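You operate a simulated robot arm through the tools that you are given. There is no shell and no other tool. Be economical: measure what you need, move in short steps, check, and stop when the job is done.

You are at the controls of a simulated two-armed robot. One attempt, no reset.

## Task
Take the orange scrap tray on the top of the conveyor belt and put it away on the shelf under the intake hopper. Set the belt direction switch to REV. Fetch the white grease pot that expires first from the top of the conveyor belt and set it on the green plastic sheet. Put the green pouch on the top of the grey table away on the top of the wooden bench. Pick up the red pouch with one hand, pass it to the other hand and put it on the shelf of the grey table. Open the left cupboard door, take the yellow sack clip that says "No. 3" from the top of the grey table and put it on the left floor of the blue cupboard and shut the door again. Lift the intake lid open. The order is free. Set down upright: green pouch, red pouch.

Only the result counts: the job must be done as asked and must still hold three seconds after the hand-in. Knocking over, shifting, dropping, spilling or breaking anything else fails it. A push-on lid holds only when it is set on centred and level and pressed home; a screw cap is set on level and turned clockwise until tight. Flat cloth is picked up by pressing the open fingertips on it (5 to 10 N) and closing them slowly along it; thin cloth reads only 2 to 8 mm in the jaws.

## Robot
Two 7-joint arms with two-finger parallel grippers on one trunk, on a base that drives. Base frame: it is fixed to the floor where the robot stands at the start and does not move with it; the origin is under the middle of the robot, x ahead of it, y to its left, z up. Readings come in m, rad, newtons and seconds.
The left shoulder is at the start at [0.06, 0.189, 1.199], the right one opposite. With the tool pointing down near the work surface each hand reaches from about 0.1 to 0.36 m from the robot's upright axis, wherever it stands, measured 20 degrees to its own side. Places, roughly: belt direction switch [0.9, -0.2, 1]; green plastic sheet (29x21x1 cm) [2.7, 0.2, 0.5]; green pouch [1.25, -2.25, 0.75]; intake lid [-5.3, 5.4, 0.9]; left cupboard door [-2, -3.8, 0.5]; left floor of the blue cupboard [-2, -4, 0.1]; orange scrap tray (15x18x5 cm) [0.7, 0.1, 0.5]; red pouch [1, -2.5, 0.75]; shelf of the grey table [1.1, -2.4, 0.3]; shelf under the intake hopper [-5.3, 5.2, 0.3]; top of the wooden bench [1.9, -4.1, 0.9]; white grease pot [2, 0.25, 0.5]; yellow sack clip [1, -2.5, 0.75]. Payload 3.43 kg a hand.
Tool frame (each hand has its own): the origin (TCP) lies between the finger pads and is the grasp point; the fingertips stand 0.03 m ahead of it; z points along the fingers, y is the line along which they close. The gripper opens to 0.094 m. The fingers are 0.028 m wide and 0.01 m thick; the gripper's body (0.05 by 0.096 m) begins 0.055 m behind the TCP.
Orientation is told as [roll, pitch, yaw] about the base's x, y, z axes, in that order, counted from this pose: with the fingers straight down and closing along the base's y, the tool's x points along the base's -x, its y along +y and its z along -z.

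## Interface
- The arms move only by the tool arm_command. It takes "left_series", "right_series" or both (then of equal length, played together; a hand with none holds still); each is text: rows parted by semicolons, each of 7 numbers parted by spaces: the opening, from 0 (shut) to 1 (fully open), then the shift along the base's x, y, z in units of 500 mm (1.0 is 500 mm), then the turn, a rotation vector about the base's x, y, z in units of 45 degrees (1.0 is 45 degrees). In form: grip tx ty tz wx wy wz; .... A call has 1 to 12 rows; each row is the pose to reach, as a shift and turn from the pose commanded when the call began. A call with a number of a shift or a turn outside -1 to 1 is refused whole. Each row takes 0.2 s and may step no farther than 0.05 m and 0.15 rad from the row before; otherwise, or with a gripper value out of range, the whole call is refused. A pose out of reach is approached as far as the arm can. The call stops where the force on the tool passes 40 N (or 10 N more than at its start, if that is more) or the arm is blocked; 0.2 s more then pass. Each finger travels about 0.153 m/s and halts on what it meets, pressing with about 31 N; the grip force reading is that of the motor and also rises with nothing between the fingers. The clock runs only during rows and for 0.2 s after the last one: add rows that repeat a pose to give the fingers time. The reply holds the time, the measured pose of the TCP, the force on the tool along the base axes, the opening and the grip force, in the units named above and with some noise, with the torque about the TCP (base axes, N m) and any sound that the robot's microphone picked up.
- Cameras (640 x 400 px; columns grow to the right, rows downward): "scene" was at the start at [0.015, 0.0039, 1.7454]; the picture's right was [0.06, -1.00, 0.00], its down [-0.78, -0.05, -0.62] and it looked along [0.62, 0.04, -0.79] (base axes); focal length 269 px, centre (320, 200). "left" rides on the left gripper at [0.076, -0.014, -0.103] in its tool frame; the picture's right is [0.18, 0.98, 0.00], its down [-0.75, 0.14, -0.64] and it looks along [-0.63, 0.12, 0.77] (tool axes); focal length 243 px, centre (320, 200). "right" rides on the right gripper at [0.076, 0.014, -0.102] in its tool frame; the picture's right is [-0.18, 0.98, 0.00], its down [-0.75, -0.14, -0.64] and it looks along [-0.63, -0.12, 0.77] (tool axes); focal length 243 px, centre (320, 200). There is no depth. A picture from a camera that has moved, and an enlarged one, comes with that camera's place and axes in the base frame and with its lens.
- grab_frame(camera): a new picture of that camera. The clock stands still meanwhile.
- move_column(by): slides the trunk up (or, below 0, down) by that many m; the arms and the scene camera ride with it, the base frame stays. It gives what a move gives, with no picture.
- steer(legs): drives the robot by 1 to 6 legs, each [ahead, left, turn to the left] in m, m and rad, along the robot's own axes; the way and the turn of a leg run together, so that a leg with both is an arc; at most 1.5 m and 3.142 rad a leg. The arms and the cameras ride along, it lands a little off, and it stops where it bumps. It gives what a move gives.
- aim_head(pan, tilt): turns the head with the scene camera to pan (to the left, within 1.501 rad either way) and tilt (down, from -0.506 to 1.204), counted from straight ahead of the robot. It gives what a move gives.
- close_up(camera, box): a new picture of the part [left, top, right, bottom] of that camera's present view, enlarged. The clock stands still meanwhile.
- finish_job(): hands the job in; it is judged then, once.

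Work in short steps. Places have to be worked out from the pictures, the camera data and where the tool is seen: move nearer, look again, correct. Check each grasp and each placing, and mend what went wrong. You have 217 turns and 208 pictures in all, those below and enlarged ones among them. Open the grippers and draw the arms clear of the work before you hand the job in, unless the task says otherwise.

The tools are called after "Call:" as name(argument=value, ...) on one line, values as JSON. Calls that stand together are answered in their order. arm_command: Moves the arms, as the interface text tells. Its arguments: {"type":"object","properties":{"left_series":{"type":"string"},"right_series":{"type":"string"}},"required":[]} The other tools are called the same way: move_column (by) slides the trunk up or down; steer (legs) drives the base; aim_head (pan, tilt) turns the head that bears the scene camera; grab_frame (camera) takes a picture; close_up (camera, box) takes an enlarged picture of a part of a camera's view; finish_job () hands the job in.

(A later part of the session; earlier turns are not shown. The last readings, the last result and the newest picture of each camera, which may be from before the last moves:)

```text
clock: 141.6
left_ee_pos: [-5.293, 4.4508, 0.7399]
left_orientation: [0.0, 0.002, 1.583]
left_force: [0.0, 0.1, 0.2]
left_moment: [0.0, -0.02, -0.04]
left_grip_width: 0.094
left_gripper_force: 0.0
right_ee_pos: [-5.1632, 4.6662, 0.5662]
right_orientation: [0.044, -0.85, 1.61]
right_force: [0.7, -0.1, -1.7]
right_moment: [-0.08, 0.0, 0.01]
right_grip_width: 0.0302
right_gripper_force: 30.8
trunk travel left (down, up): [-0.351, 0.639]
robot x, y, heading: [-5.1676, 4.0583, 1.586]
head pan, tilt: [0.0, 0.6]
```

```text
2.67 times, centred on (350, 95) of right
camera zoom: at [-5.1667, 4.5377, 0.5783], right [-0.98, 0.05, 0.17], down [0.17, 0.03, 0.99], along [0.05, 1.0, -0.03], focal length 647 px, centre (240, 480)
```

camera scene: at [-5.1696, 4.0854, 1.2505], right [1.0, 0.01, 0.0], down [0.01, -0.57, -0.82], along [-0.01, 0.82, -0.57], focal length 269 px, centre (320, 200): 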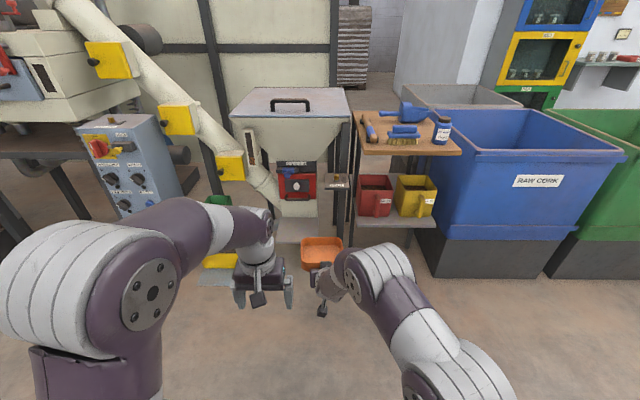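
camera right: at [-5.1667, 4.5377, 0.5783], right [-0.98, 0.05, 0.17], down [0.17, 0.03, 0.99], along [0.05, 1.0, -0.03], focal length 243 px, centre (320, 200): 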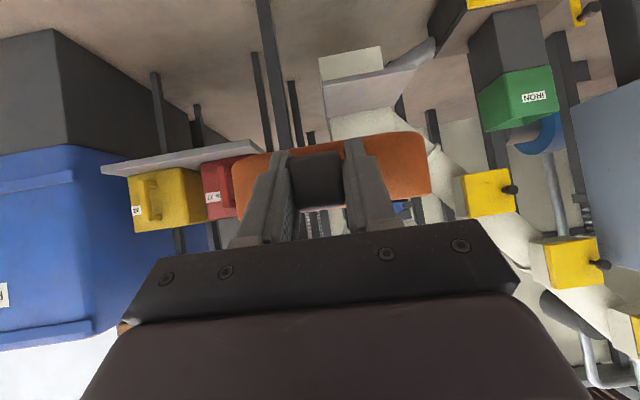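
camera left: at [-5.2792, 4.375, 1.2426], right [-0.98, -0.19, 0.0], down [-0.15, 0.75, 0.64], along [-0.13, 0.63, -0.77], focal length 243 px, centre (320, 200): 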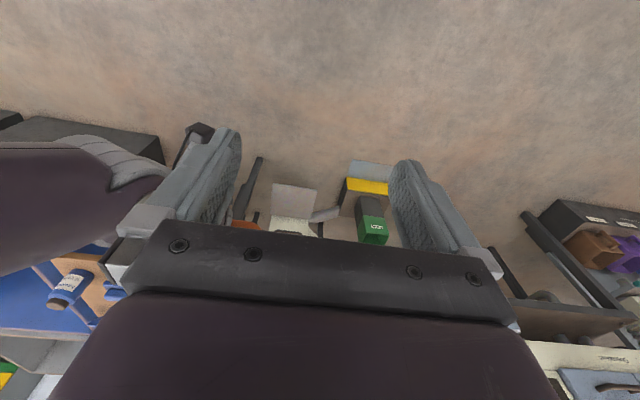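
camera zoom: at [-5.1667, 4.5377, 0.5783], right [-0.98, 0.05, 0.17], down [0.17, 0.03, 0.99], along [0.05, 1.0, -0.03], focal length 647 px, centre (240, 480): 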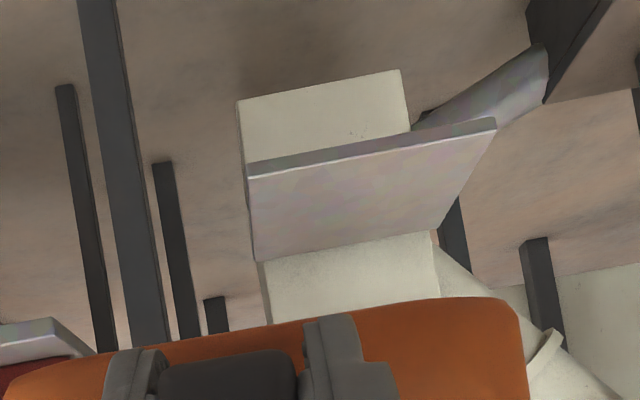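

Shelf is a plate at x -5.41…-5.19, y 5.09…5.30, top z≈0.30. I slide left, shift the hand, and lower the trunk 13 cm.

Call:
steer(legs=[[0, 0.23, -0.01]])

Call:
arm_command(right_series="0 0.05 0 0 0 0 0;0 0.1 0 0 0 0 0;0 0.15 0 0 0 0 0;0 0.18 0 0 0 0 0;0 0.18 0 0 0 0 0", left_series="1 -0.03 0 0.05 0 0 0;1 -0.06 0 0.1 0 0 0;1 -0.1 0 0.15 0 0 0;1 -0.1 0 0.2 0 0 0;1 -0.1 0 0.2 0 0 0")

Call:
move_column(by=-0.14)

Call:
grab_frame(camera="right")

Call:
grab_frame(camera="scene")

```text
clock: 143.3
left_ee_pos: [-5.5216, 4.4492, 0.7398]
left_orientation: [-0.001, 0.0, 1.575]
left_force: [0.8, 0.4, -0.1]
left_moment: [0.02, 0.01, -0.01]
left_grip_width: 0.0939
left_gripper_force: 0.1
right_ee_pos: [-5.3878, 4.6633, 0.5674]
right_orientation: [0.042, -0.849, 1.604]
right_force: [0.3, 0.1, -0.7]
right_moment: [-0.09, 0.01, 0.02]
right_grip_width: 0.0299
right_gripper_force: 31.3
trunk travel left (down, up): [-0.351, 0.639]
robot x, y, heading: [-5.3979, 4.0589, 1.578]
head pan, tilt: [0.0, 0.6]
```

```text
clock: 144.5
left_ee_pos: [-5.5727, 4.4381, 0.7577]
left_orientation: [0.0, 0.001, 1.576]
left_force: [-0.1, 0.4, -0.4]
left_moment: [-0.01, -0.02, 0.02]
left_grip_width: 0.0938
left_gripper_force: 0.0
left hand out of reach, approached as far as the arm can: row 1, 2, 3, 4, 5
right_ee_pos: [-5.2981, 4.6637, 0.5691]
right_orientation: [0.041, -0.851, 1.604]
right_force: [0.4, -0.4, -0.7]
right_moment: [-0.06, 0.02, -0.03]
right_grip_width: 0.0296
right_gripper_force: 30.8
trunk travel left (down, up): [-0.351, 0.639]
robot x, y, heading: [-5.3977, 4.0578, 1.576]
head pan, tilt: [0.0, 0.6]
```

```text
clock: 146.2
left_ee_pos: [-5.5722, 4.4375, 0.6173]
left_orientation: [0.0, 0.0, 1.577]
left_force: [0.3, 0.6, -0.2]
left_moment: [0.03, 0.0, -0.01]
left_grip_width: 0.0941
left_gripper_force: 0.0
right_ee_pos: [-5.2977, 4.6638, 0.4275]
right_orientation: [0.042, -0.85, 1.603]
right_force: [0.2, -0.5, -1.2]
right_moment: [-0.11, -0.02, -0.02]
right_grip_width: 0.0301
right_gripper_force: 31.0
trunk travel left (down, up): [-0.211, 0.779]
robot x, y, heading: [-5.3951, 4.0554, 1.574]
head pan, tilt: [0.0, 0.6]
```

```text
149 pictures are left
camera right: at [-5.3037, 4.5361, 0.4386], right [-0.98, 0.06, 0.17], down [0.17, 0.03, 0.99], along [0.05, 1.0, -0.03], focal length 243 px, centre (320, 200)
```

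right: 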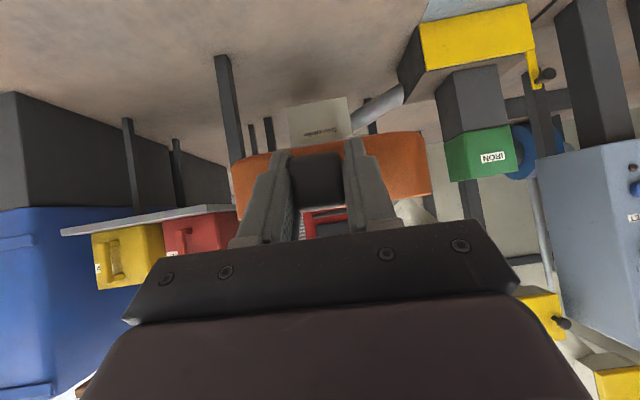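

```text
148 pictures are left
camera scene: at [-5.3983, 4.0835, 1.1105], right [1.0, 0.01, 0.0], down [0.0, -0.57, -0.82], along [0.0, 0.82, -0.57], focal length 269 px, centre (320, 200)
```

scene: 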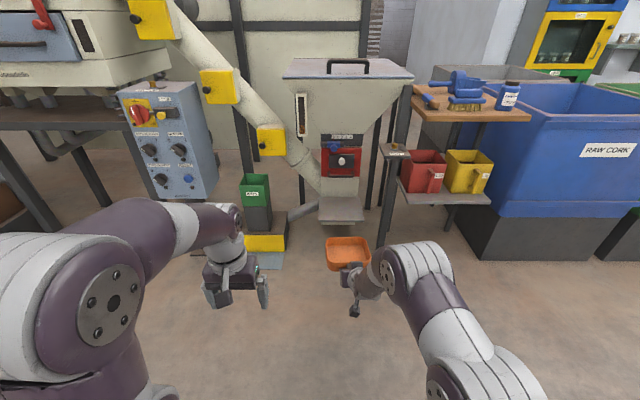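

Shelf confirmed centred x≈-5.30, front y≈5.09, z≈0.305. I drive 0.42 m ahead with the tray about 9 cm above it.

Call:
steer(legs=[[0.42, 0, 0]])

Call:
grab_frame(camera="scene")

Call:
grab_frame(camera="right")

```text
clock: 148.8
left_ee_pos: [-5.5765, 4.8543, 0.6172]
left_orientation: [0.001, 0.002, 1.579]
left_force: [-0.4, 0.5, -0.6]
left_moment: [-0.03, -0.01, -0.03]
left_grip_width: 0.0943
left_gripper_force: 0.0
right_ee_pos: [-5.3047, 5.0816, 0.4277]
right_orientation: [0.041, -0.85, 1.607]
right_force: [0.0, 0.2, 0.0]
right_moment: [-0.13, -0.02, 0.03]
right_grip_width: 0.0298
right_gripper_force: 30.8
trunk travel left (down, up): [-0.211, 0.779]
robot x, y, heading: [-5.3992, 4.4719, 1.576]
head pan, tilt: [0.0, 0.6]
```

```text
147 pictures are left
camera scene: at [-5.4014, 4.5009, 1.1105], right [1.0, 0.01, 0.0], down [0.01, -0.57, -0.82], along [-0.01, 0.82, -0.57], focal length 269 px, centre (320, 200)
```

scene: 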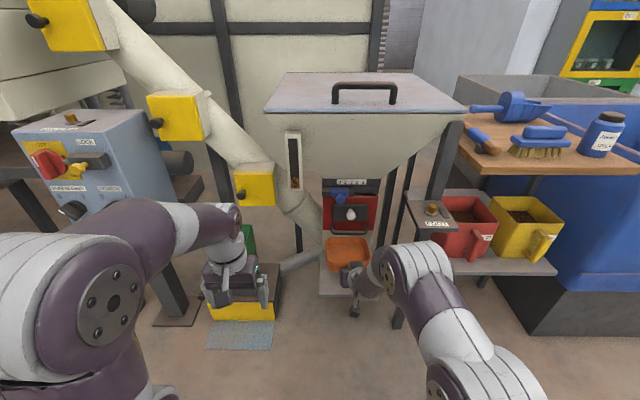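

```text
146 pictures are left
camera right: at [-5.3084, 4.9537, 0.4384], right [-0.98, 0.05, 0.17], down [0.17, 0.03, 0.99], along [0.05, 1.0, -0.04], focal length 243 px, centre (320, 200)
```

right: 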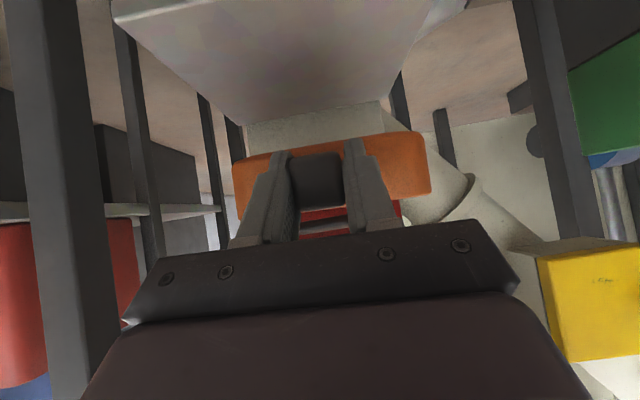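

I move 1.8 cm ahead and lower slowly toward the shelf.

Call:
arm_command(right_series="0 0.004 0.02 -0.03 0 0 0;0 0.008 0.036 -0.07 0 0 0;0 0.008 0.036 -0.11 0 0 0;0 0.008 0.036 -0.14 0 0 0;0 0.008 0.036 -0.16 0 0 0;0 0.008 0.036 -0.17 0 0 0;0 0.008 0.036 -0.17 0 0 0")

Call:
grab_frame(camera="right")

Call:
close_up(camera="scene", box=[240, 150, 440, 320])

```text
clock: 150.4
left_ee_pos: [-5.5762, 4.8547, 0.6169]
left_orientation: [0.0, 0.003, 1.578]
left_force: [-0.1, 0.1, 0.0]
left_moment: [-0.01, -0.02, 0.03]
left_grip_width: 0.0941
left_gripper_force: 0.1
right_ee_pos: [-5.2989, 5.0994, 0.3432]
right_orientation: [0.041, -0.851, 1.608]
right_force: [1.1, 0.8, -0.9]
right_moment: [-0.07, -0.02, 0.0]
right_grip_width: 0.0298
right_gripper_force: 30.7
trunk travel left (down, up): [-0.211, 0.779]
robot x, y, heading: [-5.3985, 4.4772, 1.578]
head pan, tilt: [0.0, 0.6]
```

```text
145 pictures are left
camera right: at [-5.3043, 4.971, 0.3535], right [-0.98, 0.05, 0.17], down [0.17, 0.03, 0.99], along [0.05, 1.0, -0.04], focal length 243 px, centre (320, 200)
```

right: 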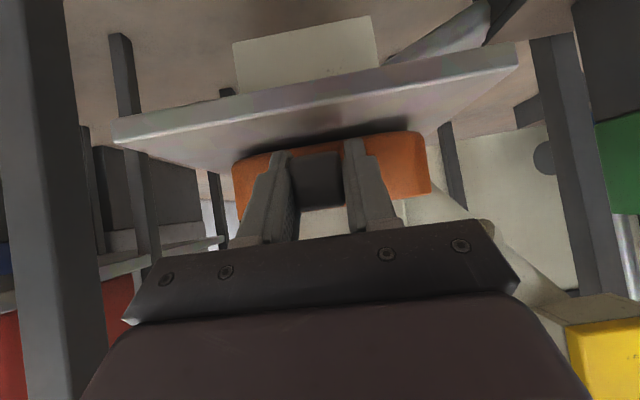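

```text
2.35 times, centred on (340, 235) of scene
camera zoom: at [-5.4014, 4.5009, 1.1105], right [1.0, 0.01, 0.0], down [0.01, -0.57, -0.82], along [-0.01, 0.82, -0.57], focal length 633 px, centre (273, 118)
```

zoom: 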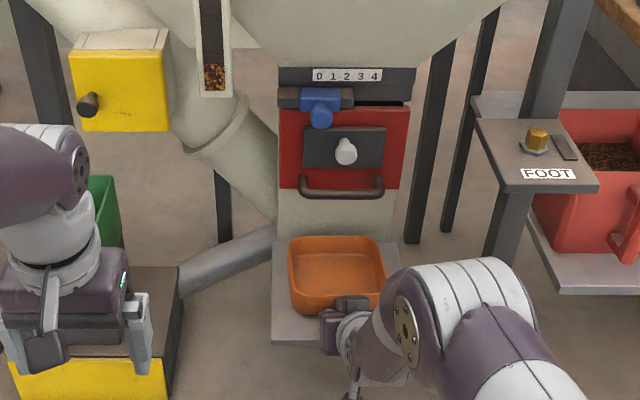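

Nearly down; I lower in small steps until contact.

Call:
arm_command(right_series="0 0 -0.008 -0.008 0 0 0;0 0 -0.01 -0.014 0 0 0;0 0 -0.01 -0.02 0 0 0;0 0 -0.01 -0.02 0 0 0")

Call:
grab_frame(camera="right")

```text
clock: 151.4
left_ee_pos: [-5.5763, 4.8543, 0.6176]
left_orientation: [-0.001, 0.0, 1.58]
left_force: [-0.4, -0.6, 0.9]
left_moment: [0.01, -0.02, 0.0]
left_grip_width: 0.0942
left_gripper_force: 0.1
right_ee_pos: [-5.3007, 5.0951, 0.3328]
right_orientation: [0.043, -0.851, 1.609]
right_force: [-2.0, -0.4, 4.7]
right_moment: [0.99, -0.32, 0.43]
right_grip_width: 0.0302
right_gripper_force: 30.8
trunk travel left (down, up): [-0.211, 0.779]
robot x, y, heading: [-5.399, 4.4747, 1.578]
head pan, tilt: [0.0, 0.6]
```

```text
143 pictures are left
camera right: at [-5.3052, 4.9668, 0.3438], right [-0.98, 0.05, 0.17], down [0.17, 0.02, 0.99], along [0.05, 1.0, -0.03], focal length 243 px, centre (320, 200)
```

right: 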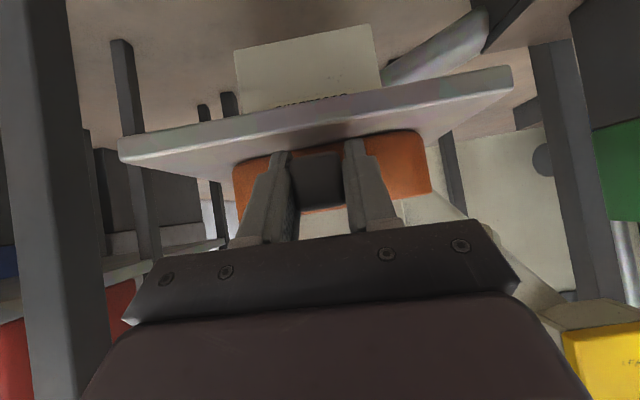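

Tray is on the shelf. Open and retreat along the tool axis.

Call:
arm_command(right_series="0.35 0 0 0 0 0 0;0.6 0 0 0 0 0 0;0.6 0 0 0 0 0 0;0.6 0 -0.04 0.035 0 0 0;0.6 0 -0.1 0.09 0 0 0;0.6 0 -0.17 0.15 0 0 0;0.6 0 -0.24 0.15 0 0 0;0.6 0 -0.3 0.15 0 0 0;0.6 0 -0.3 0.15 0 0 0")

Call:
grab_frame(camera="right")

Call:
grab_frame(camera="scene")

```text
clock: 153.4
left_ee_pos: [-5.576, 4.8541, 0.6176]
left_orientation: [0.001, -0.001, 1.579]
left_force: [-0.7, -0.2, -0.8]
left_moment: [0.01, 0.03, 0.0]
left_grip_width: 0.0942
left_gripper_force: 0.1
right_ee_pos: [-5.2992, 4.9452, 0.4074]
right_orientation: [0.042, -0.849, 1.607]
right_force: [-0.5, -0.4, -0.5]
right_moment: [-0.02, 0.02, 0.0]
right_grip_width: 0.0562
right_gripper_force: 0.1
trunk travel left (down, up): [-0.211, 0.779]
robot x, y, heading: [-5.4032, 4.4755, 1.577]
head pan, tilt: [0.0, 0.6]
```

```text
142 pictures are left
camera right: at [-5.3046, 4.8176, 0.4181], right [-0.98, 0.05, 0.17], down [0.17, 0.03, 0.99], along [0.05, 1.0, -0.03], focal length 243 px, centre (320, 200)
```

right: 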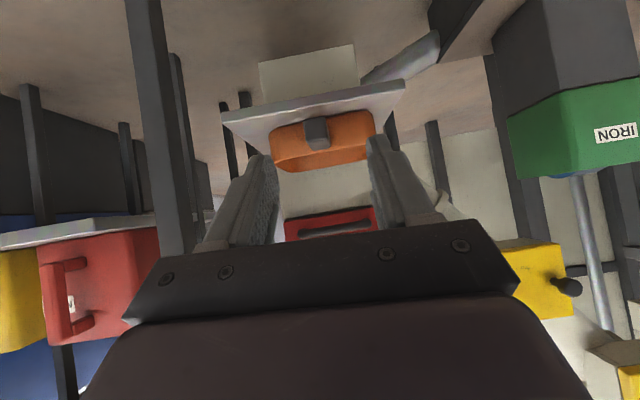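

```text
141 pictures are left
camera scene: at [-5.4014, 4.5006, 1.1105], right [1.0, 0.01, 0.0], down [0.01, -0.56, -0.83], along [-0.01, 0.83, -0.56], focal length 269 px, centre (320, 200)
```

scene: 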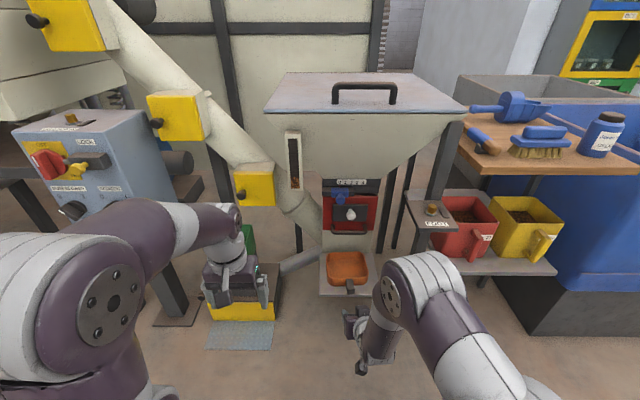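

Tray is set. Now the lid: back off, raise the trunk 0.6 m, turn the right hand to point down.

Call:
steer(legs=[[-0.25, 0.03, 0]])

Call:
move_column(by=0.4)

Call:
move_column(by=0.2)

Call:
arm_command(right_series="0.6 0 -0.02 0.03 -0.167 0 0;0.6 0 -0.04 0.06 -0.333 0 0;0.6 0 -0.06 0.1 -0.5 0 0;0.6 0 -0.08 0.14 -0.667 0 0;0.6 0 -0.1 0.18 -0.833 0 0;0.6 0 -0.1 0.2 -1 0 0;0.6 0 -0.1 0.2 -1 0 0")

Call:
grab_frame(camera="right")

Call:
grab_frame(camera="scene")

```text
clock: 155.2
left_ee_pos: [-5.6029, 4.6021, 0.618]
left_orientation: [0.0, 0.0, 1.579]
left_force: [-0.8, -0.7, -0.3]
left_moment: [0.0, 0.03, 0.02]
left_grip_width: 0.0941
left_gripper_force: 0.1
right_ee_pos: [-5.3274, 4.6936, 0.4072]
right_orientation: [0.041, -0.85, 1.604]
right_force: [-0.2, -0.2, -0.8]
right_moment: [-0.02, -0.02, 0.0]
right_grip_width: 0.0565
right_gripper_force: 0.1
trunk travel left (down, up): [-0.211, 0.779]
robot x, y, heading: [-5.4241, 4.2231, 1.577]
head pan, tilt: [0.0, 0.6]
```

```text
clock: 159.1
left_ee_pos: [-5.6034, 4.6037, 1.017]
left_orientation: [0.0, -0.001, 1.579]
left_force: [0.1, 0.8, 0.0]
left_moment: [0.01, 0.02, 0.02]
left_grip_width: 0.094
left_gripper_force: 0.1
right_ee_pos: [-5.3273, 4.693, 0.8063]
right_orientation: [0.04, -0.851, 1.606]
right_force: [-0.2, 0.4, -0.1]
right_moment: [-0.01, 0.03, -0.03]
right_grip_width: 0.0565
right_gripper_force: 0.1
trunk travel left (down, up): [-0.611, 0.379]
robot x, y, heading: [-5.4309, 4.2211, 1.579]
head pan, tilt: [0.0, 0.6]
```

```text
clock: 161.2
left_ee_pos: [-5.6033, 4.6029, 1.2186]
left_orientation: [-0.001, 0.001, 1.58]
left_force: [-0.3, -0.5, -0.2]
left_moment: [-0.02, 0.02, -0.01]
left_grip_width: 0.0941
left_gripper_force: 0.0
right_ee_pos: [-5.3277, 4.6922, 1.0078]
right_orientation: [0.043, -0.85, 1.605]
right_force: [0.1, -1.4, -0.1]
right_moment: [-0.03, -0.02, -0.03]
right_grip_width: 0.0565
right_gripper_force: 0.1
trunk travel left (down, up): [-0.811, 0.179]
robot x, y, heading: [-5.4305, 4.2196, 1.577]
head pan, tilt: [0.0, 0.6]
```

```text
clock: 162.8
left_ee_pos: [-5.6046, 4.6016, 1.2178]
left_orientation: [-0.001, 0.0, 1.578]
left_force: [0.3, 0.1, 0.5]
left_moment: [0.02, 0.02, -0.01]
left_grip_width: 0.094
left_gripper_force: 0.1
right_ee_pos: [-5.3259, 4.6436, 1.1065]
right_orientation: [0.066, -0.062, 1.594]
right_force: [-0.1, 0.4, 0.2]
right_moment: [0.02, 0.01, -0.01]
right_grip_width: 0.0565
right_gripper_force: 0.1
right hand out of reach, approached as far as the arm can: row 4
trunk travel left (down, up): [-0.811, 0.179]
robot x, y, heading: [-5.4312, 4.2233, 1.574]
head pan, tilt: [0.0, 0.6]
```

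```text
140 pictures are left
camera right: at [-5.3316, 4.5609, 1.2053], right [-0.98, 0.16, 0.08], down [0.17, 0.72, 0.68], along [0.05, 0.68, -0.73], focal length 243 px, centre (320, 200)
```

right: 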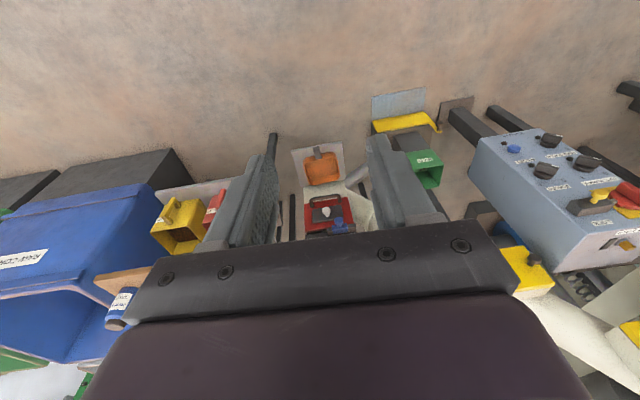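

```text
139 pictures are left
camera scene: at [-5.4298, 4.2479, 1.7105], right [1.0, 0.01, 0.0], down [0.0, -0.57, -0.82], along [-0.01, 0.82, -0.57], focal length 269 px, centre (320, 200)
```

scene: 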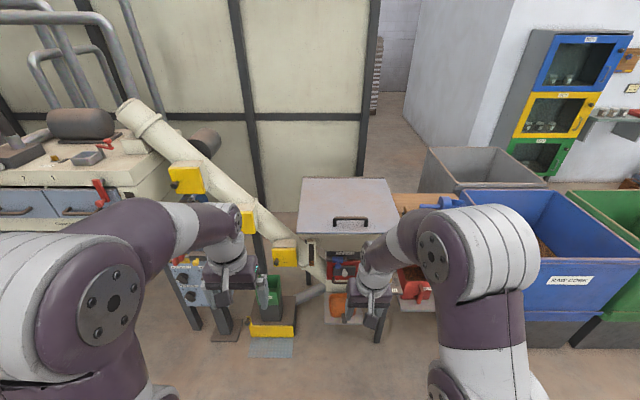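

Handle bar about x -5.38…-5.225, y≈5.2, z≈0.95; hinge at the back y≈5.63. I turn the hand 90° about vertical so the fingers close across the bar.

Call:
arm_command(right_series="0.8 0 0 0 0 0 -0.167;0.8 0 0 0 0 0 -0.333;0.8 0 0 0 0 0 -0.5;0.8 0 0 0 0 0 -0.667;0.8 0 0 0 0 0 -0.833;0.8 0 0 0 0 0 -1")

Call:
arm_command(right_series="0.8 0 0 0 0 0 -0.167;0.8 0 0 0 0 0 -0.333;0.8 0 0 0 0 0 -0.5;0.8 0 0 0 0 0 -0.667;0.8 0 0 0 0 0 -0.833;0.8 0 0 0 0 0 -1")

Call:
grab_frame(camera="right")

```text
clock: 164.2
left_ee_pos: [-5.6043, 4.6028, 1.2174]
left_orientation: [0.0, 0.0, 1.579]
left_force: [0.2, -0.9, 0.5]
left_moment: [0.0, -0.01, 0.0]
left_grip_width: 0.0941
left_gripper_force: 0.0
right_ee_pos: [-5.327, 4.6425, 1.1066]
right_orientation: [0.068, -0.066, 0.805]
right_force: [-0.8, -0.1, -0.3]
right_moment: [-0.01, 0.01, -0.01]
right_grip_width: 0.0753
right_gripper_force: 0.0
trunk travel left (down, up): [-0.811, 0.179]
robot x, y, heading: [-5.4278, 4.216, 1.579]
head pan, tilt: [0.0, 0.6]
```

```text
clock: 165.6
left_ee_pos: [-5.6043, 4.6018, 1.2174]
left_orientation: [0.001, 0.001, 1.578]
left_force: [0.2, 0.4, 0.1]
left_moment: [-0.03, -0.03, -0.02]
left_grip_width: 0.0943
left_gripper_force: 0.0
right_ee_pos: [-5.3267, 4.6432, 1.1061]
right_orientation: [0.067, -0.064, 0.022]
right_force: [-0.7, -0.5, -0.4]
right_moment: [-0.01, 0.02, -0.01]
right_grip_width: 0.0751
right_gripper_force: 0.1
trunk travel left (down, up): [-0.811, 0.179]
robot x, y, heading: [-5.4307, 4.2197, 1.58]
head pan, tilt: [0.0, 0.6]
```

```text
138 pictures are left
camera right: at [-5.4097, 4.6483, 1.2055], right [0.16, 0.98, 0.08], down [0.71, -0.17, 0.68], along [0.68, -0.05, -0.73], focal length 243 px, centre (320, 200)
```

right: 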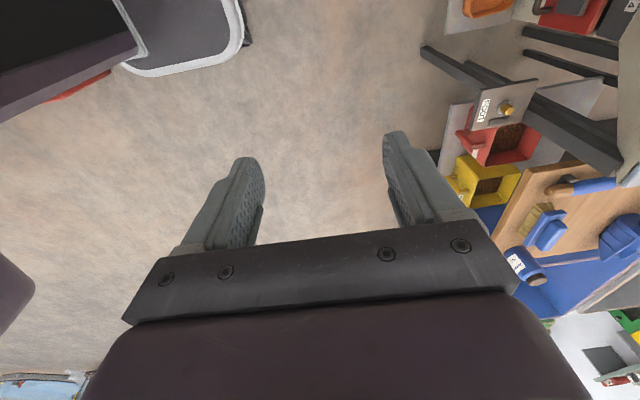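

Drive ahead 0.5 m so the hand is near above the handle.

Call:
steer(legs=[[0.5, 0, 0]])

Call:
grab_frame(camera="right")

Call:
aim_head(pan=0, tilt=0.8)

Call:
grab_frame(camera="scene")

```text
clock: 168.6
left_ee_pos: [-5.6117, 5.1004, 1.2166]
left_orientation: [0.0, 0.0, 1.585]
left_force: [0.4, -0.5, -0.1]
left_moment: [0.02, 0.02, 0.03]
left_grip_width: 0.094
left_gripper_force: 0.1
right_ee_pos: [-5.3358, 5.1441, 1.1063]
right_orientation: [0.066, -0.067, 0.03]
right_force: [-0.2, 0.4, -0.5]
right_moment: [0.0, 0.01, -0.02]
right_grip_width: 0.0754
right_gripper_force: 0.0
trunk travel left (down, up): [-0.811, 0.179]
robot x, y, heading: [-5.4348, 4.7192, 1.584]
head pan, tilt: [0.0, 0.6]
```

```text
137 pictures are left
camera right: at [-5.4181, 5.148, 1.2058], right [0.15, 0.99, 0.08], down [0.72, -0.16, 0.68], along [0.68, -0.05, -0.73], focal length 243 px, centre (320, 200)
```

right: 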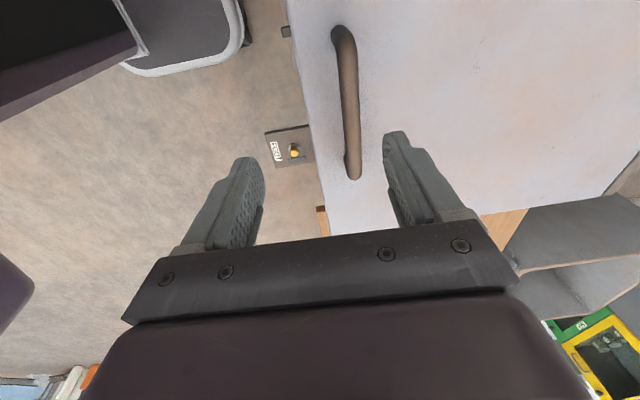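

```text
clock: 169.3
left_ee_pos: [-5.6124, 5.1022, 1.2169]
left_orientation: [0.0, 0.002, 1.584]
left_force: [-0.1, 0.1, -0.3]
left_moment: [0.03, -0.05, 0.01]
left_grip_width: 0.0939
left_gripper_force: 0.0
right_ee_pos: [-5.3362, 5.1436, 1.1068]
right_orientation: [0.066, -0.064, 0.03]
right_force: [0.0, 0.5, 0.1]
right_moment: [-0.01, -0.01, 0.01]
right_grip_width: 0.0751
right_gripper_force: 0.1
trunk travel left (down, up): [-0.811, 0.179]
robot x, y, heading: [-5.4375, 4.7218, 1.584]
head pan, tilt: [0.0, 0.799]
```

```text
136 pictures are left
camera scene: at [-5.4351, 4.741, 1.6936], right [1.0, 0.01, 0.0], down [0.01, -0.72, -0.7], along [-0.01, 0.7, -0.72], focal length 269 px, centre (320, 200)
```

scene: 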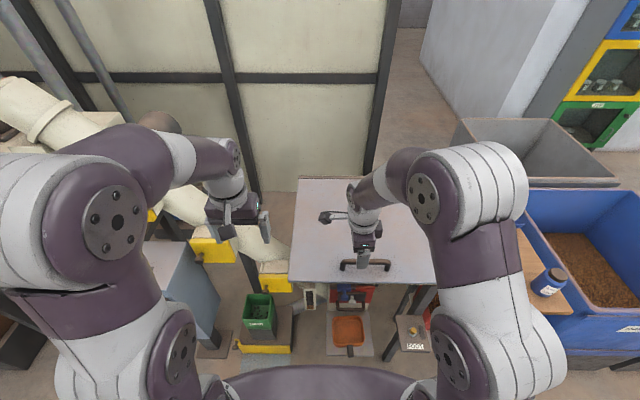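

Bar at y≈5.18, centre x≈-5.297. I centre the hand above it and descend.

Call:
arm_command(right_series="0.8 0.04 0.04 -0.03 0 0 0;0.8 0.076 0.074 -0.1 0 0 0;0.8 0.076 0.074 -0.18 0 0 0;0.8 0.076 0.074 -0.24 0 0 0;0.8 0.076 0.074 -0.24 0 0 0")

Call:
grab_frame(camera="right")

```text
clock: 170.5
left_ee_pos: [-5.6117, 5.0998, 1.2171]
left_orientation: [0.0, -0.001, 1.585]
left_force: [-0.2, 0.1, -0.2]
left_moment: [-0.01, 0.02, 0.0]
left_grip_width: 0.0939
left_gripper_force: 0.0
right_ee_pos: [-5.298, 5.1776, 0.9858]
right_orientation: [0.066, -0.065, 0.029]
right_force: [0.2, 0.8, -0.3]
right_moment: [0.0, 0.04, -0.02]
right_grip_width: 0.0753
right_gripper_force: 0.2
trunk travel left (down, up): [-0.811, 0.179]
robot x, y, heading: [-5.4369, 4.7214, 1.584]
head pan, tilt: [0.0, 0.799]
```

```text
135 pictures are left
camera right: at [-5.3808, 5.184, 1.0844], right [0.15, 0.99, 0.08], down [0.72, -0.16, 0.68], along [0.68, -0.05, -0.73], focal length 243 px, centre (320, 200)
```

right: 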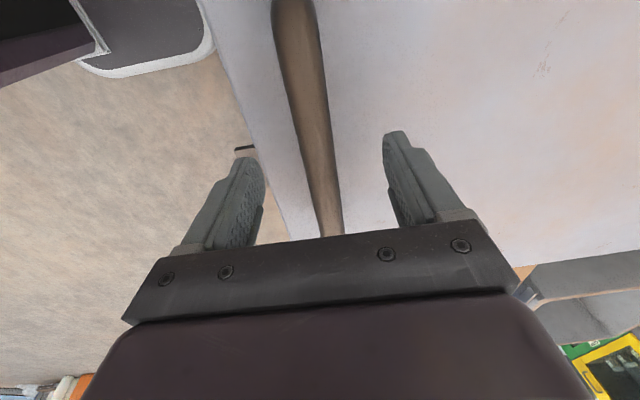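

Centred. Descend 3.5 cm and close on the bar.

Call:
arm_command(right_series="0.8 0 0 -0.035 0 0 0;0.8 0 0 -0.066 0 0 0;0.4 0 0 -0.066 0 0 0;0 0 0 -0.066 0 0 0;0 0 0 -0.066 0 0 0;0 0 0 -0.066 0 0 0")

Call:
grab_frame(camera="right")

```text
clock: 171.0
left_ee_pos: [-5.6122, 5.0989, 1.2186]
left_orientation: [-0.002, -0.002, 1.584]
left_force: [0.1, 0.0, 0.6]
left_moment: [0.0, -0.03, -0.02]
left_grip_width: 0.094
left_gripper_force: 0.1
right_ee_pos: [-5.2974, 5.1795, 0.9645]
right_orientation: [0.073, -0.068, 0.031]
right_force: [-1.4, -4.3, 12.0]
right_moment: [-0.63, 0.16, -0.01]
right_grip_width: 0.0772
right_gripper_force: 1.8
trunk travel left (down, up): [-0.811, 0.179]
robot x, y, heading: [-5.4366, 4.7197, 1.587]
head pan, tilt: [0.0, 0.799]
stopped in row 2 (right hand): the force on the tool passed its limit (the readings are from after the stop); the commanded pose is now the measured one
```

```text
134 pictures are left
camera right: at [-5.3797, 5.1846, 1.0638], right [0.15, 0.99, 0.08], down [0.72, -0.17, 0.68], along [0.68, -0.04, -0.73], focal length 243 px, centre (320, 200)
```

right: 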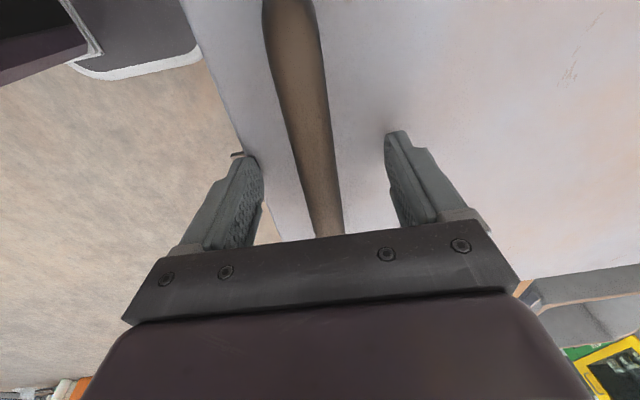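

Fingertips met the lid (z≈0.933). I raise 5 mm and close.

Call:
arm_command(right_series="0.8 0 0 0.01 0 0 0;0.4 0 0 0.01 0 0 0;0 0 0 0.01 0 0 0;0 0 0 0.01 0 0 0;0 0 0 0.01 0 0 0")

```text
clock: 172.2
left_ee_pos: [-5.6113, 5.1002, 1.2179]
left_orientation: [0.0, 0.001, 1.584]
left_force: [-1.1, -0.1, 0.9]
left_moment: [0.0, 0.01, -0.02]
left_grip_width: 0.0939
left_gripper_force: 0.0
right_ee_pos: [-5.2972, 5.1805, 0.9688]
right_orientation: [0.071, -0.064, 0.028]
right_force: [-0.2, -2.4, -1.2]
right_moment: [0.01, 0.22, -1.14]
right_grip_width: 0.0228
right_gripper_force: 44.6
trunk travel left (down, up): [-0.811, 0.179]
robot x, y, heading: [-5.4369, 4.7212, 1.586]
head pan, tilt: [0.0, 0.799]
```

The bar is gripped. I lift along the hinge arc to about 30°.

Call:
arm_command(right_series="0 0 0.013 0.078 0 0 0;0 0 0.033 0.155 0 0 0;0 0 0.06 0.23 0 0 0;0 0 0.092 0.301 0 0 0;0 0 0.131 0.37 0 0 0;0 0 0.176 0.436 0 0 0;0 0 0.176 0.436 0 0 0")

Call:
grab_frame(camera="scene")

Call:
grab_frame(camera="right")

```text
clock: 173.8
left_ee_pos: [-5.6147, 5.0991, 1.2173]
left_orientation: [-0.001, -0.002, 1.585]
left_force: [-0.1, -0.4, 0.3]
left_moment: [-0.01, 0.02, 0.0]
left_grip_width: 0.0939
left_gripper_force: 0.0
right_ee_pos: [-5.2977, 5.2495, 1.1688]
right_orientation: [0.072, -0.067, 0.032]
right_force: [-15.7, -12.1, -0.2]
right_moment: [-0.25, 0.07, -0.98]
right_grip_width: 0.0227
right_gripper_force: 44.7
right hand out of reach, approached as far as the arm can: row 6, 7
trunk travel left (down, up): [-0.811, 0.179]
robot x, y, heading: [-5.4321, 4.723, 1.586]
head pan, tilt: [0.0, 0.799]
```

```text
133 pictures are left
camera scene: at [-5.4398, 4.737, 1.6936], right [1.0, 0.01, 0.0], down [0.01, -0.72, -0.7], along [-0.01, 0.7, -0.72], focal length 269 px, centre (320, 200)
```

scene: 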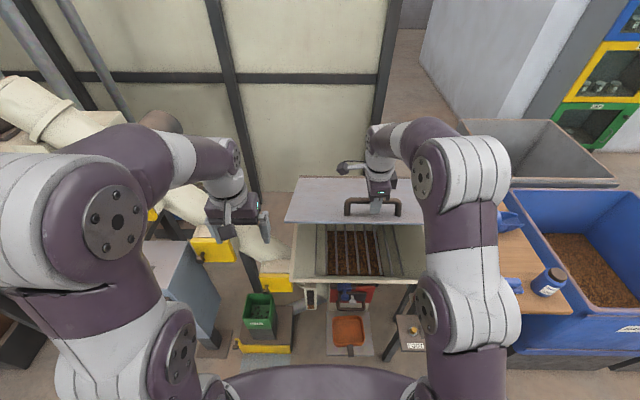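

```text
132 pictures are left
camera right: at [-5.3794, 5.2553, 1.2651], right [0.15, 0.99, 0.08], down [0.71, -0.16, 0.68], along [0.68, -0.04, -0.73], focal length 243 px, centre (320, 200)
```

right: 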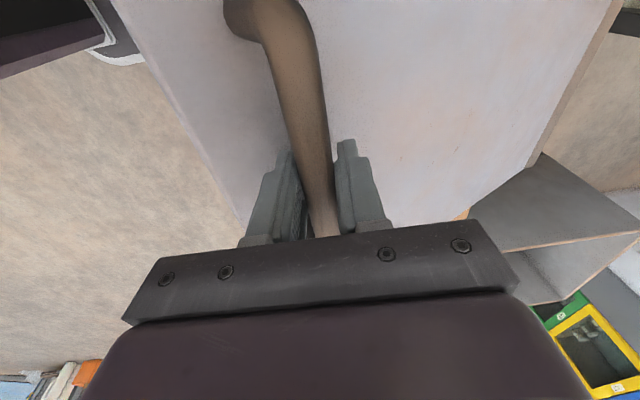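

The lid is up about 27° and the force reading shows almost no weight on the hand. I loosen the fingers slightly to see whether the lid holds by itself.

Call:
arm_command(right_series="0.32 0 0 0 0 0 0;0.32 0 0 0 0 0 0")

Call:
grab_frame(camera="scene")

```text
clock: 174.4
left_ee_pos: [-5.6117, 5.1011, 1.2169]
left_orientation: [0.001, 0.0, 1.586]
left_force: [-0.1, -0.5, -0.1]
left_moment: [0.0, -0.03, 0.0]
left_grip_width: 0.0938
left_gripper_force: 0.0
right_ee_pos: [-5.2935, 5.2527, 1.1667]
right_orientation: [0.073, -0.065, 0.029]
right_force: [-0.4, -0.2, 1.0]
right_moment: [0.02, 0.04, -0.03]
right_grip_width: 0.0301
right_gripper_force: 0.1
trunk travel left (down, up): [-0.811, 0.179]
robot x, y, heading: [-5.4318, 4.7234, 1.584]
head pan, tilt: [0.0, 0.799]
```

```text
131 pictures are left
camera scene: at [-5.4362, 4.74, 1.6936], right [1.0, 0.01, 0.0], down [0.01, -0.72, -0.7], along [-0.01, 0.7, -0.72], focal length 269 px, centre (320, 200)
```

scene: 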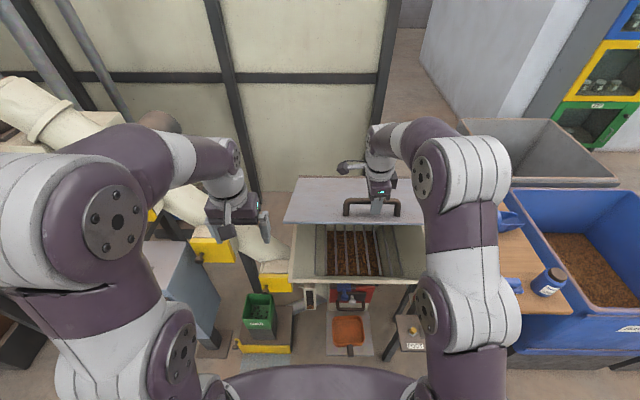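

The lid holds where it is left. I release, lift clear, back off, and turn the hand to point forward to push the lid further from below.

Call:
arm_command(right_series="0.8 0 0 0 0 0 0;0.8 0 0 0 0 0 0;0.8 0 -0.005 0 0 0 0")

Call:
move_column(by=0.14)

Call:
steer(legs=[[-0.35, 0, 0]])

Call:
arm_command(right_series="0 0 0 0 0 0 0.167;0 0 0 0 0 0 0.333;0 0 0 0 0 0 0.5;0 0 0 0 0 0 0.667;0 0 0 0 0 0 0.833;0 0 0 0 0 0 1")

Call:
arm_command(right_series="0 0 0 0 0 0 0.167;0 0 0 0 0 0 0.333;0 0 0 0 0 0 0.5;0 0 0 0 0 0 0.667;0 0 0 0 0 0 0.833;0 0 0 0 0 0 1")

Call:
move_column(by=-0.2)

Call:
grab_frame(camera="scene")

```text
clock: 175.2
left_ee_pos: [-5.6112, 5.1019, 1.217]
left_orientation: [0.0, 0.002, 1.584]
left_force: [0.5, -0.2, 0.1]
left_moment: [-0.03, 0.0, -0.01]
left_grip_width: 0.0939
left_gripper_force: 0.1
right_ee_pos: [-5.2927, 5.2511, 1.1657]
right_orientation: [0.069, -0.064, 0.03]
right_force: [0.5, 1.0, 0.1]
right_moment: [0.03, -0.01, -0.02]
right_grip_width: 0.0749
right_gripper_force: 0.1
trunk travel left (down, up): [-0.811, 0.179]
robot x, y, heading: [-5.4326, 4.7224, 1.582]
head pan, tilt: [0.0, 0.799]
```

```text
clock: 176.9
left_ee_pos: [-5.611, 5.1015, 1.3574]
left_orientation: [0.0, 0.002, 1.585]
left_force: [-0.1, -0.5, 0.1]
left_moment: [-0.03, -0.04, 0.01]
left_grip_width: 0.0939
left_gripper_force: 0.0
right_ee_pos: [-5.294, 5.2506, 1.3063]
right_orientation: [0.072, -0.066, 0.031]
right_force: [0.4, 0.5, 0.4]
right_moment: [0.01, -0.01, 0.01]
right_grip_width: 0.0751
right_gripper_force: 0.0
trunk travel left (down, up): [-0.951, 0.039]
robot x, y, heading: [-5.4362, 4.7191, 1.588]
head pan, tilt: [0.0, 0.799]
```

```text
clock: 179.2
left_ee_pos: [-5.6066, 4.7551, 1.3583]
left_orientation: [0.001, 0.002, 1.583]
left_force: [0.0, 0.5, 0.7]
left_moment: [-0.04, 0.01, -0.01]
left_grip_width: 0.0941
left_gripper_force: 0.0
right_ee_pos: [-5.2879, 4.9054, 1.3043]
right_orientation: [0.069, -0.065, 0.028]
right_force: [-0.2, 1.1, 0.3]
right_moment: [-0.01, 0.03, -0.03]
right_grip_width: 0.0753
right_gripper_force: 0.1
trunk travel left (down, up): [-0.951, 0.039]
robot x, y, heading: [-5.4286, 4.3723, 1.582]
head pan, tilt: [0.0, 0.799]
```

```text
clock: 180.6
left_ee_pos: [-5.6062, 4.7535, 1.3583]
left_orientation: [0.0, 0.001, 1.584]
left_force: [0.4, 0.5, 0.1]
left_moment: [-0.01, -0.02, 0.03]
left_grip_width: 0.094
left_gripper_force: 0.0
right_ee_pos: [-5.2876, 4.902, 1.3054]
right_orientation: [0.07, -0.065, 0.815]
right_force: [0.1, 0.9, 0.2]
right_moment: [-0.02, 0.0, 0.04]
right_grip_width: 0.0
right_gripper_force: 31.4
trunk travel left (down, up): [-0.951, 0.039]
robot x, y, heading: [-5.4283, 4.3734, 1.581]
head pan, tilt: [0.0, 0.799]
```

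```text
clock: 182.0
left_ee_pos: [-5.6057, 4.7542, 1.3566]
left_orientation: [0.001, 0.0, 1.584]
left_force: [0.5, 0.1, -0.3]
left_moment: [0.04, -0.03, 0.01]
left_grip_width: 0.0939
left_gripper_force: 0.1
right_ee_pos: [-5.2884, 4.9044, 1.3053]
right_orientation: [0.07, -0.064, 1.603]
right_force: [0.9, 0.4, -0.5]
right_moment: [0.03, -0.02, 0.01]
right_grip_width: 0.0
right_gripper_force: 30.8
trunk travel left (down, up): [-0.951, 0.039]
robot x, y, heading: [-5.4299, 4.3739, 1.586]
head pan, tilt: [0.0, 0.799]
```

```text
clock: 184.1
left_ee_pos: [-5.6062, 4.7541, 1.1575]
left_orientation: [0.002, 0.003, 1.582]
left_force: [-0.8, 0.2, -0.4]
left_moment: [0.02, 0.03, 0.02]
left_grip_width: 0.0939
left_gripper_force: 0.0
right_ee_pos: [-5.2884, 4.9035, 1.1064]
right_orientation: [0.069, -0.065, 1.599]
right_force: [-1.3, 0.4, -0.7]
right_moment: [0.03, 0.0, -0.01]
right_grip_width: 0.0
right_gripper_force: 30.8
trunk travel left (down, up): [-0.751, 0.239]
robot x, y, heading: [-5.4304, 4.373, 1.583]
head pan, tilt: [0.0, 0.799]
```

```text
130 pictures are left
camera scene: at [-5.4303, 4.393, 1.6337], right [1.0, 0.01, 0.0], down [0.01, -0.72, -0.7], along [-0.01, 0.7, -0.72], focal length 269 px, centre (320, 200)
```

scene: 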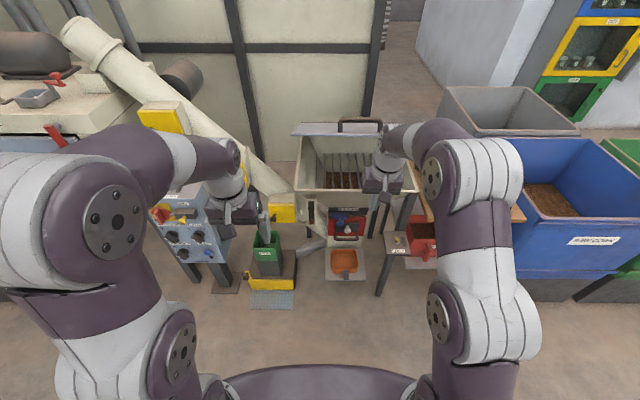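

Lid stays up. Pitch the right hand to horizontal while moving ahead a little.

Call:
arm_command(right_series="0 0 0.02 0 0.167 0 0;0 0 0.04 0 0.333 0 0;0 0 0.06 -0.02 0.5 0 0;0 0 0.08 -0.03 0.667 0 0;0 0 0.1 -0.04 0.833 0 0;0 0 0.12 -0.05 1 0 0")

Call:
arm_command(right_series="0 0 0.04 -0.02 0.167 0 0;0 0 0.08 -0.04 0.333 0 0;0 0 0.12 -0.06 0.5 0 0;0 0 0.15 -0.06 0.667 0 0;0 0 0.17 -0.07 0.8 0 0;0 0 0.17 -0.07 0.95 0 0;0 0 0.17 -0.07 0.95 0 0")

Call:
grab_frame(camera="right")

```text
clock: 185.5
left_ee_pos: [-5.6067, 4.7524, 1.1583]
left_orientation: [0.003, -0.002, 1.582]
left_force: [0.1, 0.0, 1.2]
left_moment: [-0.01, -0.04, 0.03]
left_grip_width: 0.0941
left_gripper_force: 0.0
right_ee_pos: [-5.2887, 4.9617, 1.0821]
right_orientation: [0.037, -0.854, 1.614]
right_force: [-0.1, 0.0, -0.1]
right_moment: [0.04, 0.01, -0.03]
right_grip_width: 0.0
right_gripper_force: 31.1
trunk travel left (down, up): [-0.751, 0.239]
robot x, y, heading: [-5.4301, 4.3726, 1.585]
head pan, tilt: [0.0, 0.799]
```

```text
clock: 187.1
left_ee_pos: [-5.6077, 4.7543, 1.1577]
left_orientation: [0.0, -0.001, 1.582]
left_force: [-0.3, -0.3, 0.5]
left_moment: [-0.04, 0.01, -0.03]
left_grip_width: 0.0939
left_gripper_force: 0.1
right_ee_pos: [-5.2889, 5.0487, 1.0459]
right_orientation: [-2.274, -1.53, -2.367]
right_force: [-0.1, 0.1, 0.0]
right_moment: [-0.03, 0.01, -0.01]
right_grip_width: 0.0001
right_gripper_force: 30.9
trunk travel left (down, up): [-0.751, 0.239]
robot x, y, heading: [-5.4295, 4.3712, 1.584]
head pan, tilt: [0.0, 0.799]
```

```text
129 pictures are left
camera right: at [-5.2927, 4.9478, 0.9661], right [-0.99, -0.08, 0.15], down [0.17, -0.65, 0.74], along [0.04, 0.76, 0.65], focal length 243 px, centre (320, 200)
```

right: 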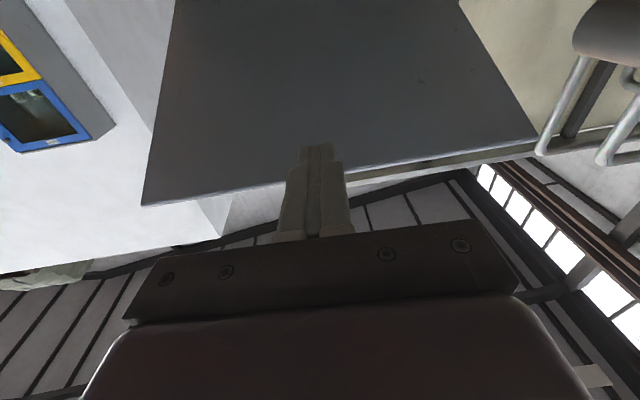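

Hand is just below the lid's front edge. Drive 24 cm ahead so the fingers are under the lid.

Call:
steer(legs=[[0.24, 0, 0]])

Call:
grab_frame(camera="scene")

```text
clock: 188.9
left_ee_pos: [-5.6108, 4.9985, 1.1576]
left_orientation: [-0.001, 0.0, 1.587]
left_force: [-0.3, 0.2, -0.7]
left_moment: [-0.01, -0.01, -0.03]
left_grip_width: 0.094
left_gripper_force: 0.1
right_ee_pos: [-5.2947, 5.2932, 1.0454]
right_orientation: [-2.245, -1.532, -2.394]
right_force: [-0.7, -0.3, 1.0]
right_moment: [0.0, 0.01, 0.0]
right_grip_width: 0.0
right_gripper_force: 31.3
trunk travel left (down, up): [-0.751, 0.239]
robot x, y, heading: [-5.4341, 4.6195, 1.585]
head pan, tilt: [0.0, 0.799]
```

```text
128 pictures are left
camera scene: at [-5.4339, 4.6373, 1.6336], right [1.0, 0.02, 0.0], down [0.01, -0.72, -0.7], along [-0.01, 0.7, -0.72], focal length 269 px, centre (320, 200)
```

scene: 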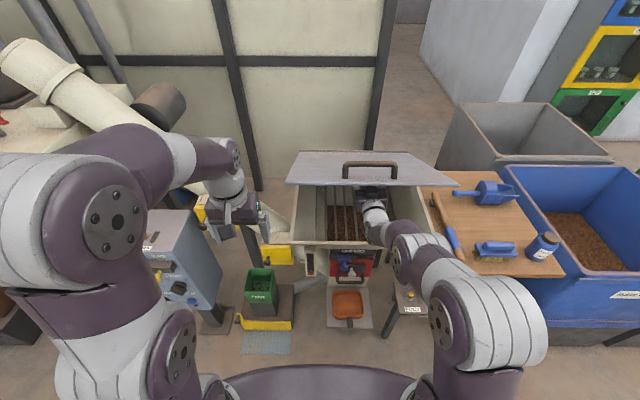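

I push the lid up and back with the closed fingers.

Call:
arm_command(right_series="0 0 0 0.07 0 0 0;0 0 0.02 0.13 0 0 0;0 0 0.05 0.18 0 0 0;0 0 0.09 0.22 0 0 0;0 0 0.13 0.24 0 0 0;0 0 0.16 0.26 0 0 0;0 0 0.16 0.26 0 0 0")

Call:
grab_frame(camera="scene")

```text
clock: 190.5
left_ee_pos: [-5.6107, 4.9963, 1.1576]
left_orientation: [-0.001, 0.001, 1.586]
left_force: [-0.6, 0.5, 0.3]
left_moment: [-0.04, -0.03, -0.01]
left_grip_width: 0.094
left_gripper_force: 0.1
right_ee_pos: [-5.2935, 5.3755, 1.176]
right_orientation: [-2.273, -1.532, -2.367]
right_force: [-0.6, 0.0, -0.3]
right_moment: [-0.02, -0.02, 0.01]
right_grip_width: 0.0001
right_gripper_force: 31.3
trunk travel left (down, up): [-0.751, 0.239]
robot x, y, heading: [-5.4309, 4.6201, 1.587]
head pan, tilt: [0.0, 0.799]
```

```text
127 pictures are left
camera scene: at [-5.4338, 4.6374, 1.6336], right [1.0, 0.02, 0.0], down [0.01, -0.72, -0.7], along [-0.01, 0.7, -0.72], focal length 269 px, centre (320, 200)
```

scene: 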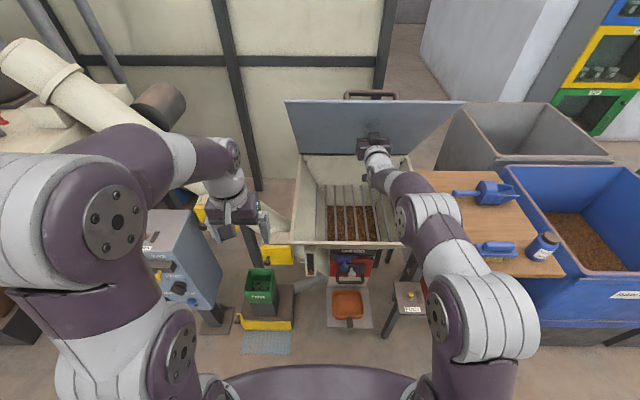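

The lid is about 55° open. I drive ahead 13 cm to push it toward vertical.

Call:
steer(legs=[[0.13, 0, 0]])

Call:
arm_command(right_series="0 0 0.03 0 0 0 0;0 0 0.06 0 0 0 0;0 0 0.1 0 0 0 0;0 0 0.14 0 0 0 0;0 0 0.18 0 0 0 0;0 0 0.18 0 0 0 0")

Call:
grab_frame(camera="scene")

```text
clock: 191.9
left_ee_pos: [-5.6132, 5.1203, 1.1575]
left_orientation: [0.001, 0.001, 1.585]
left_force: [0.1, 0.1, -0.6]
left_moment: [0.0, 0.01, 0.01]
left_grip_width: 0.0941
left_gripper_force: 0.0
right_ee_pos: [-5.2978, 5.4956, 1.1744]
right_orientation: [-2.24, -1.532, -2.394]
right_force: [-0.6, -5.1, 1.2]
right_moment: [0.1, 0.0, -0.03]
right_grip_width: 0.0003
right_gripper_force: 31.4
trunk travel left (down, up): [-0.751, 0.239]
robot x, y, heading: [-5.437, 4.7404, 1.583]
head pan, tilt: [0.0, 0.799]
stopped in leg 1: the force on the tool passed its limit (the readings are from after the stop); the commanded pose is now the measured one
```

```text
clock: 192.3
left_ee_pos: [-5.6118, 5.1099, 1.1604]
left_orientation: [0.0, -0.011, 1.584]
left_force: [0.5, -0.2, -0.1]
left_moment: [0.03, -0.03, 0.0]
left_grip_width: 0.094
left_gripper_force: 0.1
right_ee_pos: [-5.296, 5.4958, 1.1754]
right_orientation: [-2.142, -1.534, -2.494]
right_force: [0.0, -45.5, 5.3]
right_moment: [0.82, 0.08, -0.14]
right_grip_width: 0.0
right_gripper_force: 31.3
trunk travel left (down, up): [-0.751, 0.239]
robot x, y, heading: [-5.4361, 4.7396, 1.586]
head pan, tilt: [0.0, 0.799]
stopped in row 2 (right hand): the force on the tool passed its limit (the readings are from after the stop); the commanded pose is now the measured one
```

```text
126 pictures are left
camera scene: at [-5.436, 4.7444, 1.634], right [1.0, 0.01, 0.0], down [0.01, -0.71, -0.7], along [-0.01, 0.7, -0.71], focal length 269 px, centre (320, 200)
```

scene: 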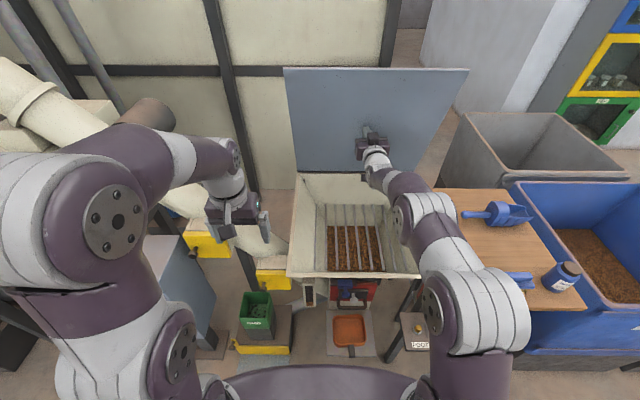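

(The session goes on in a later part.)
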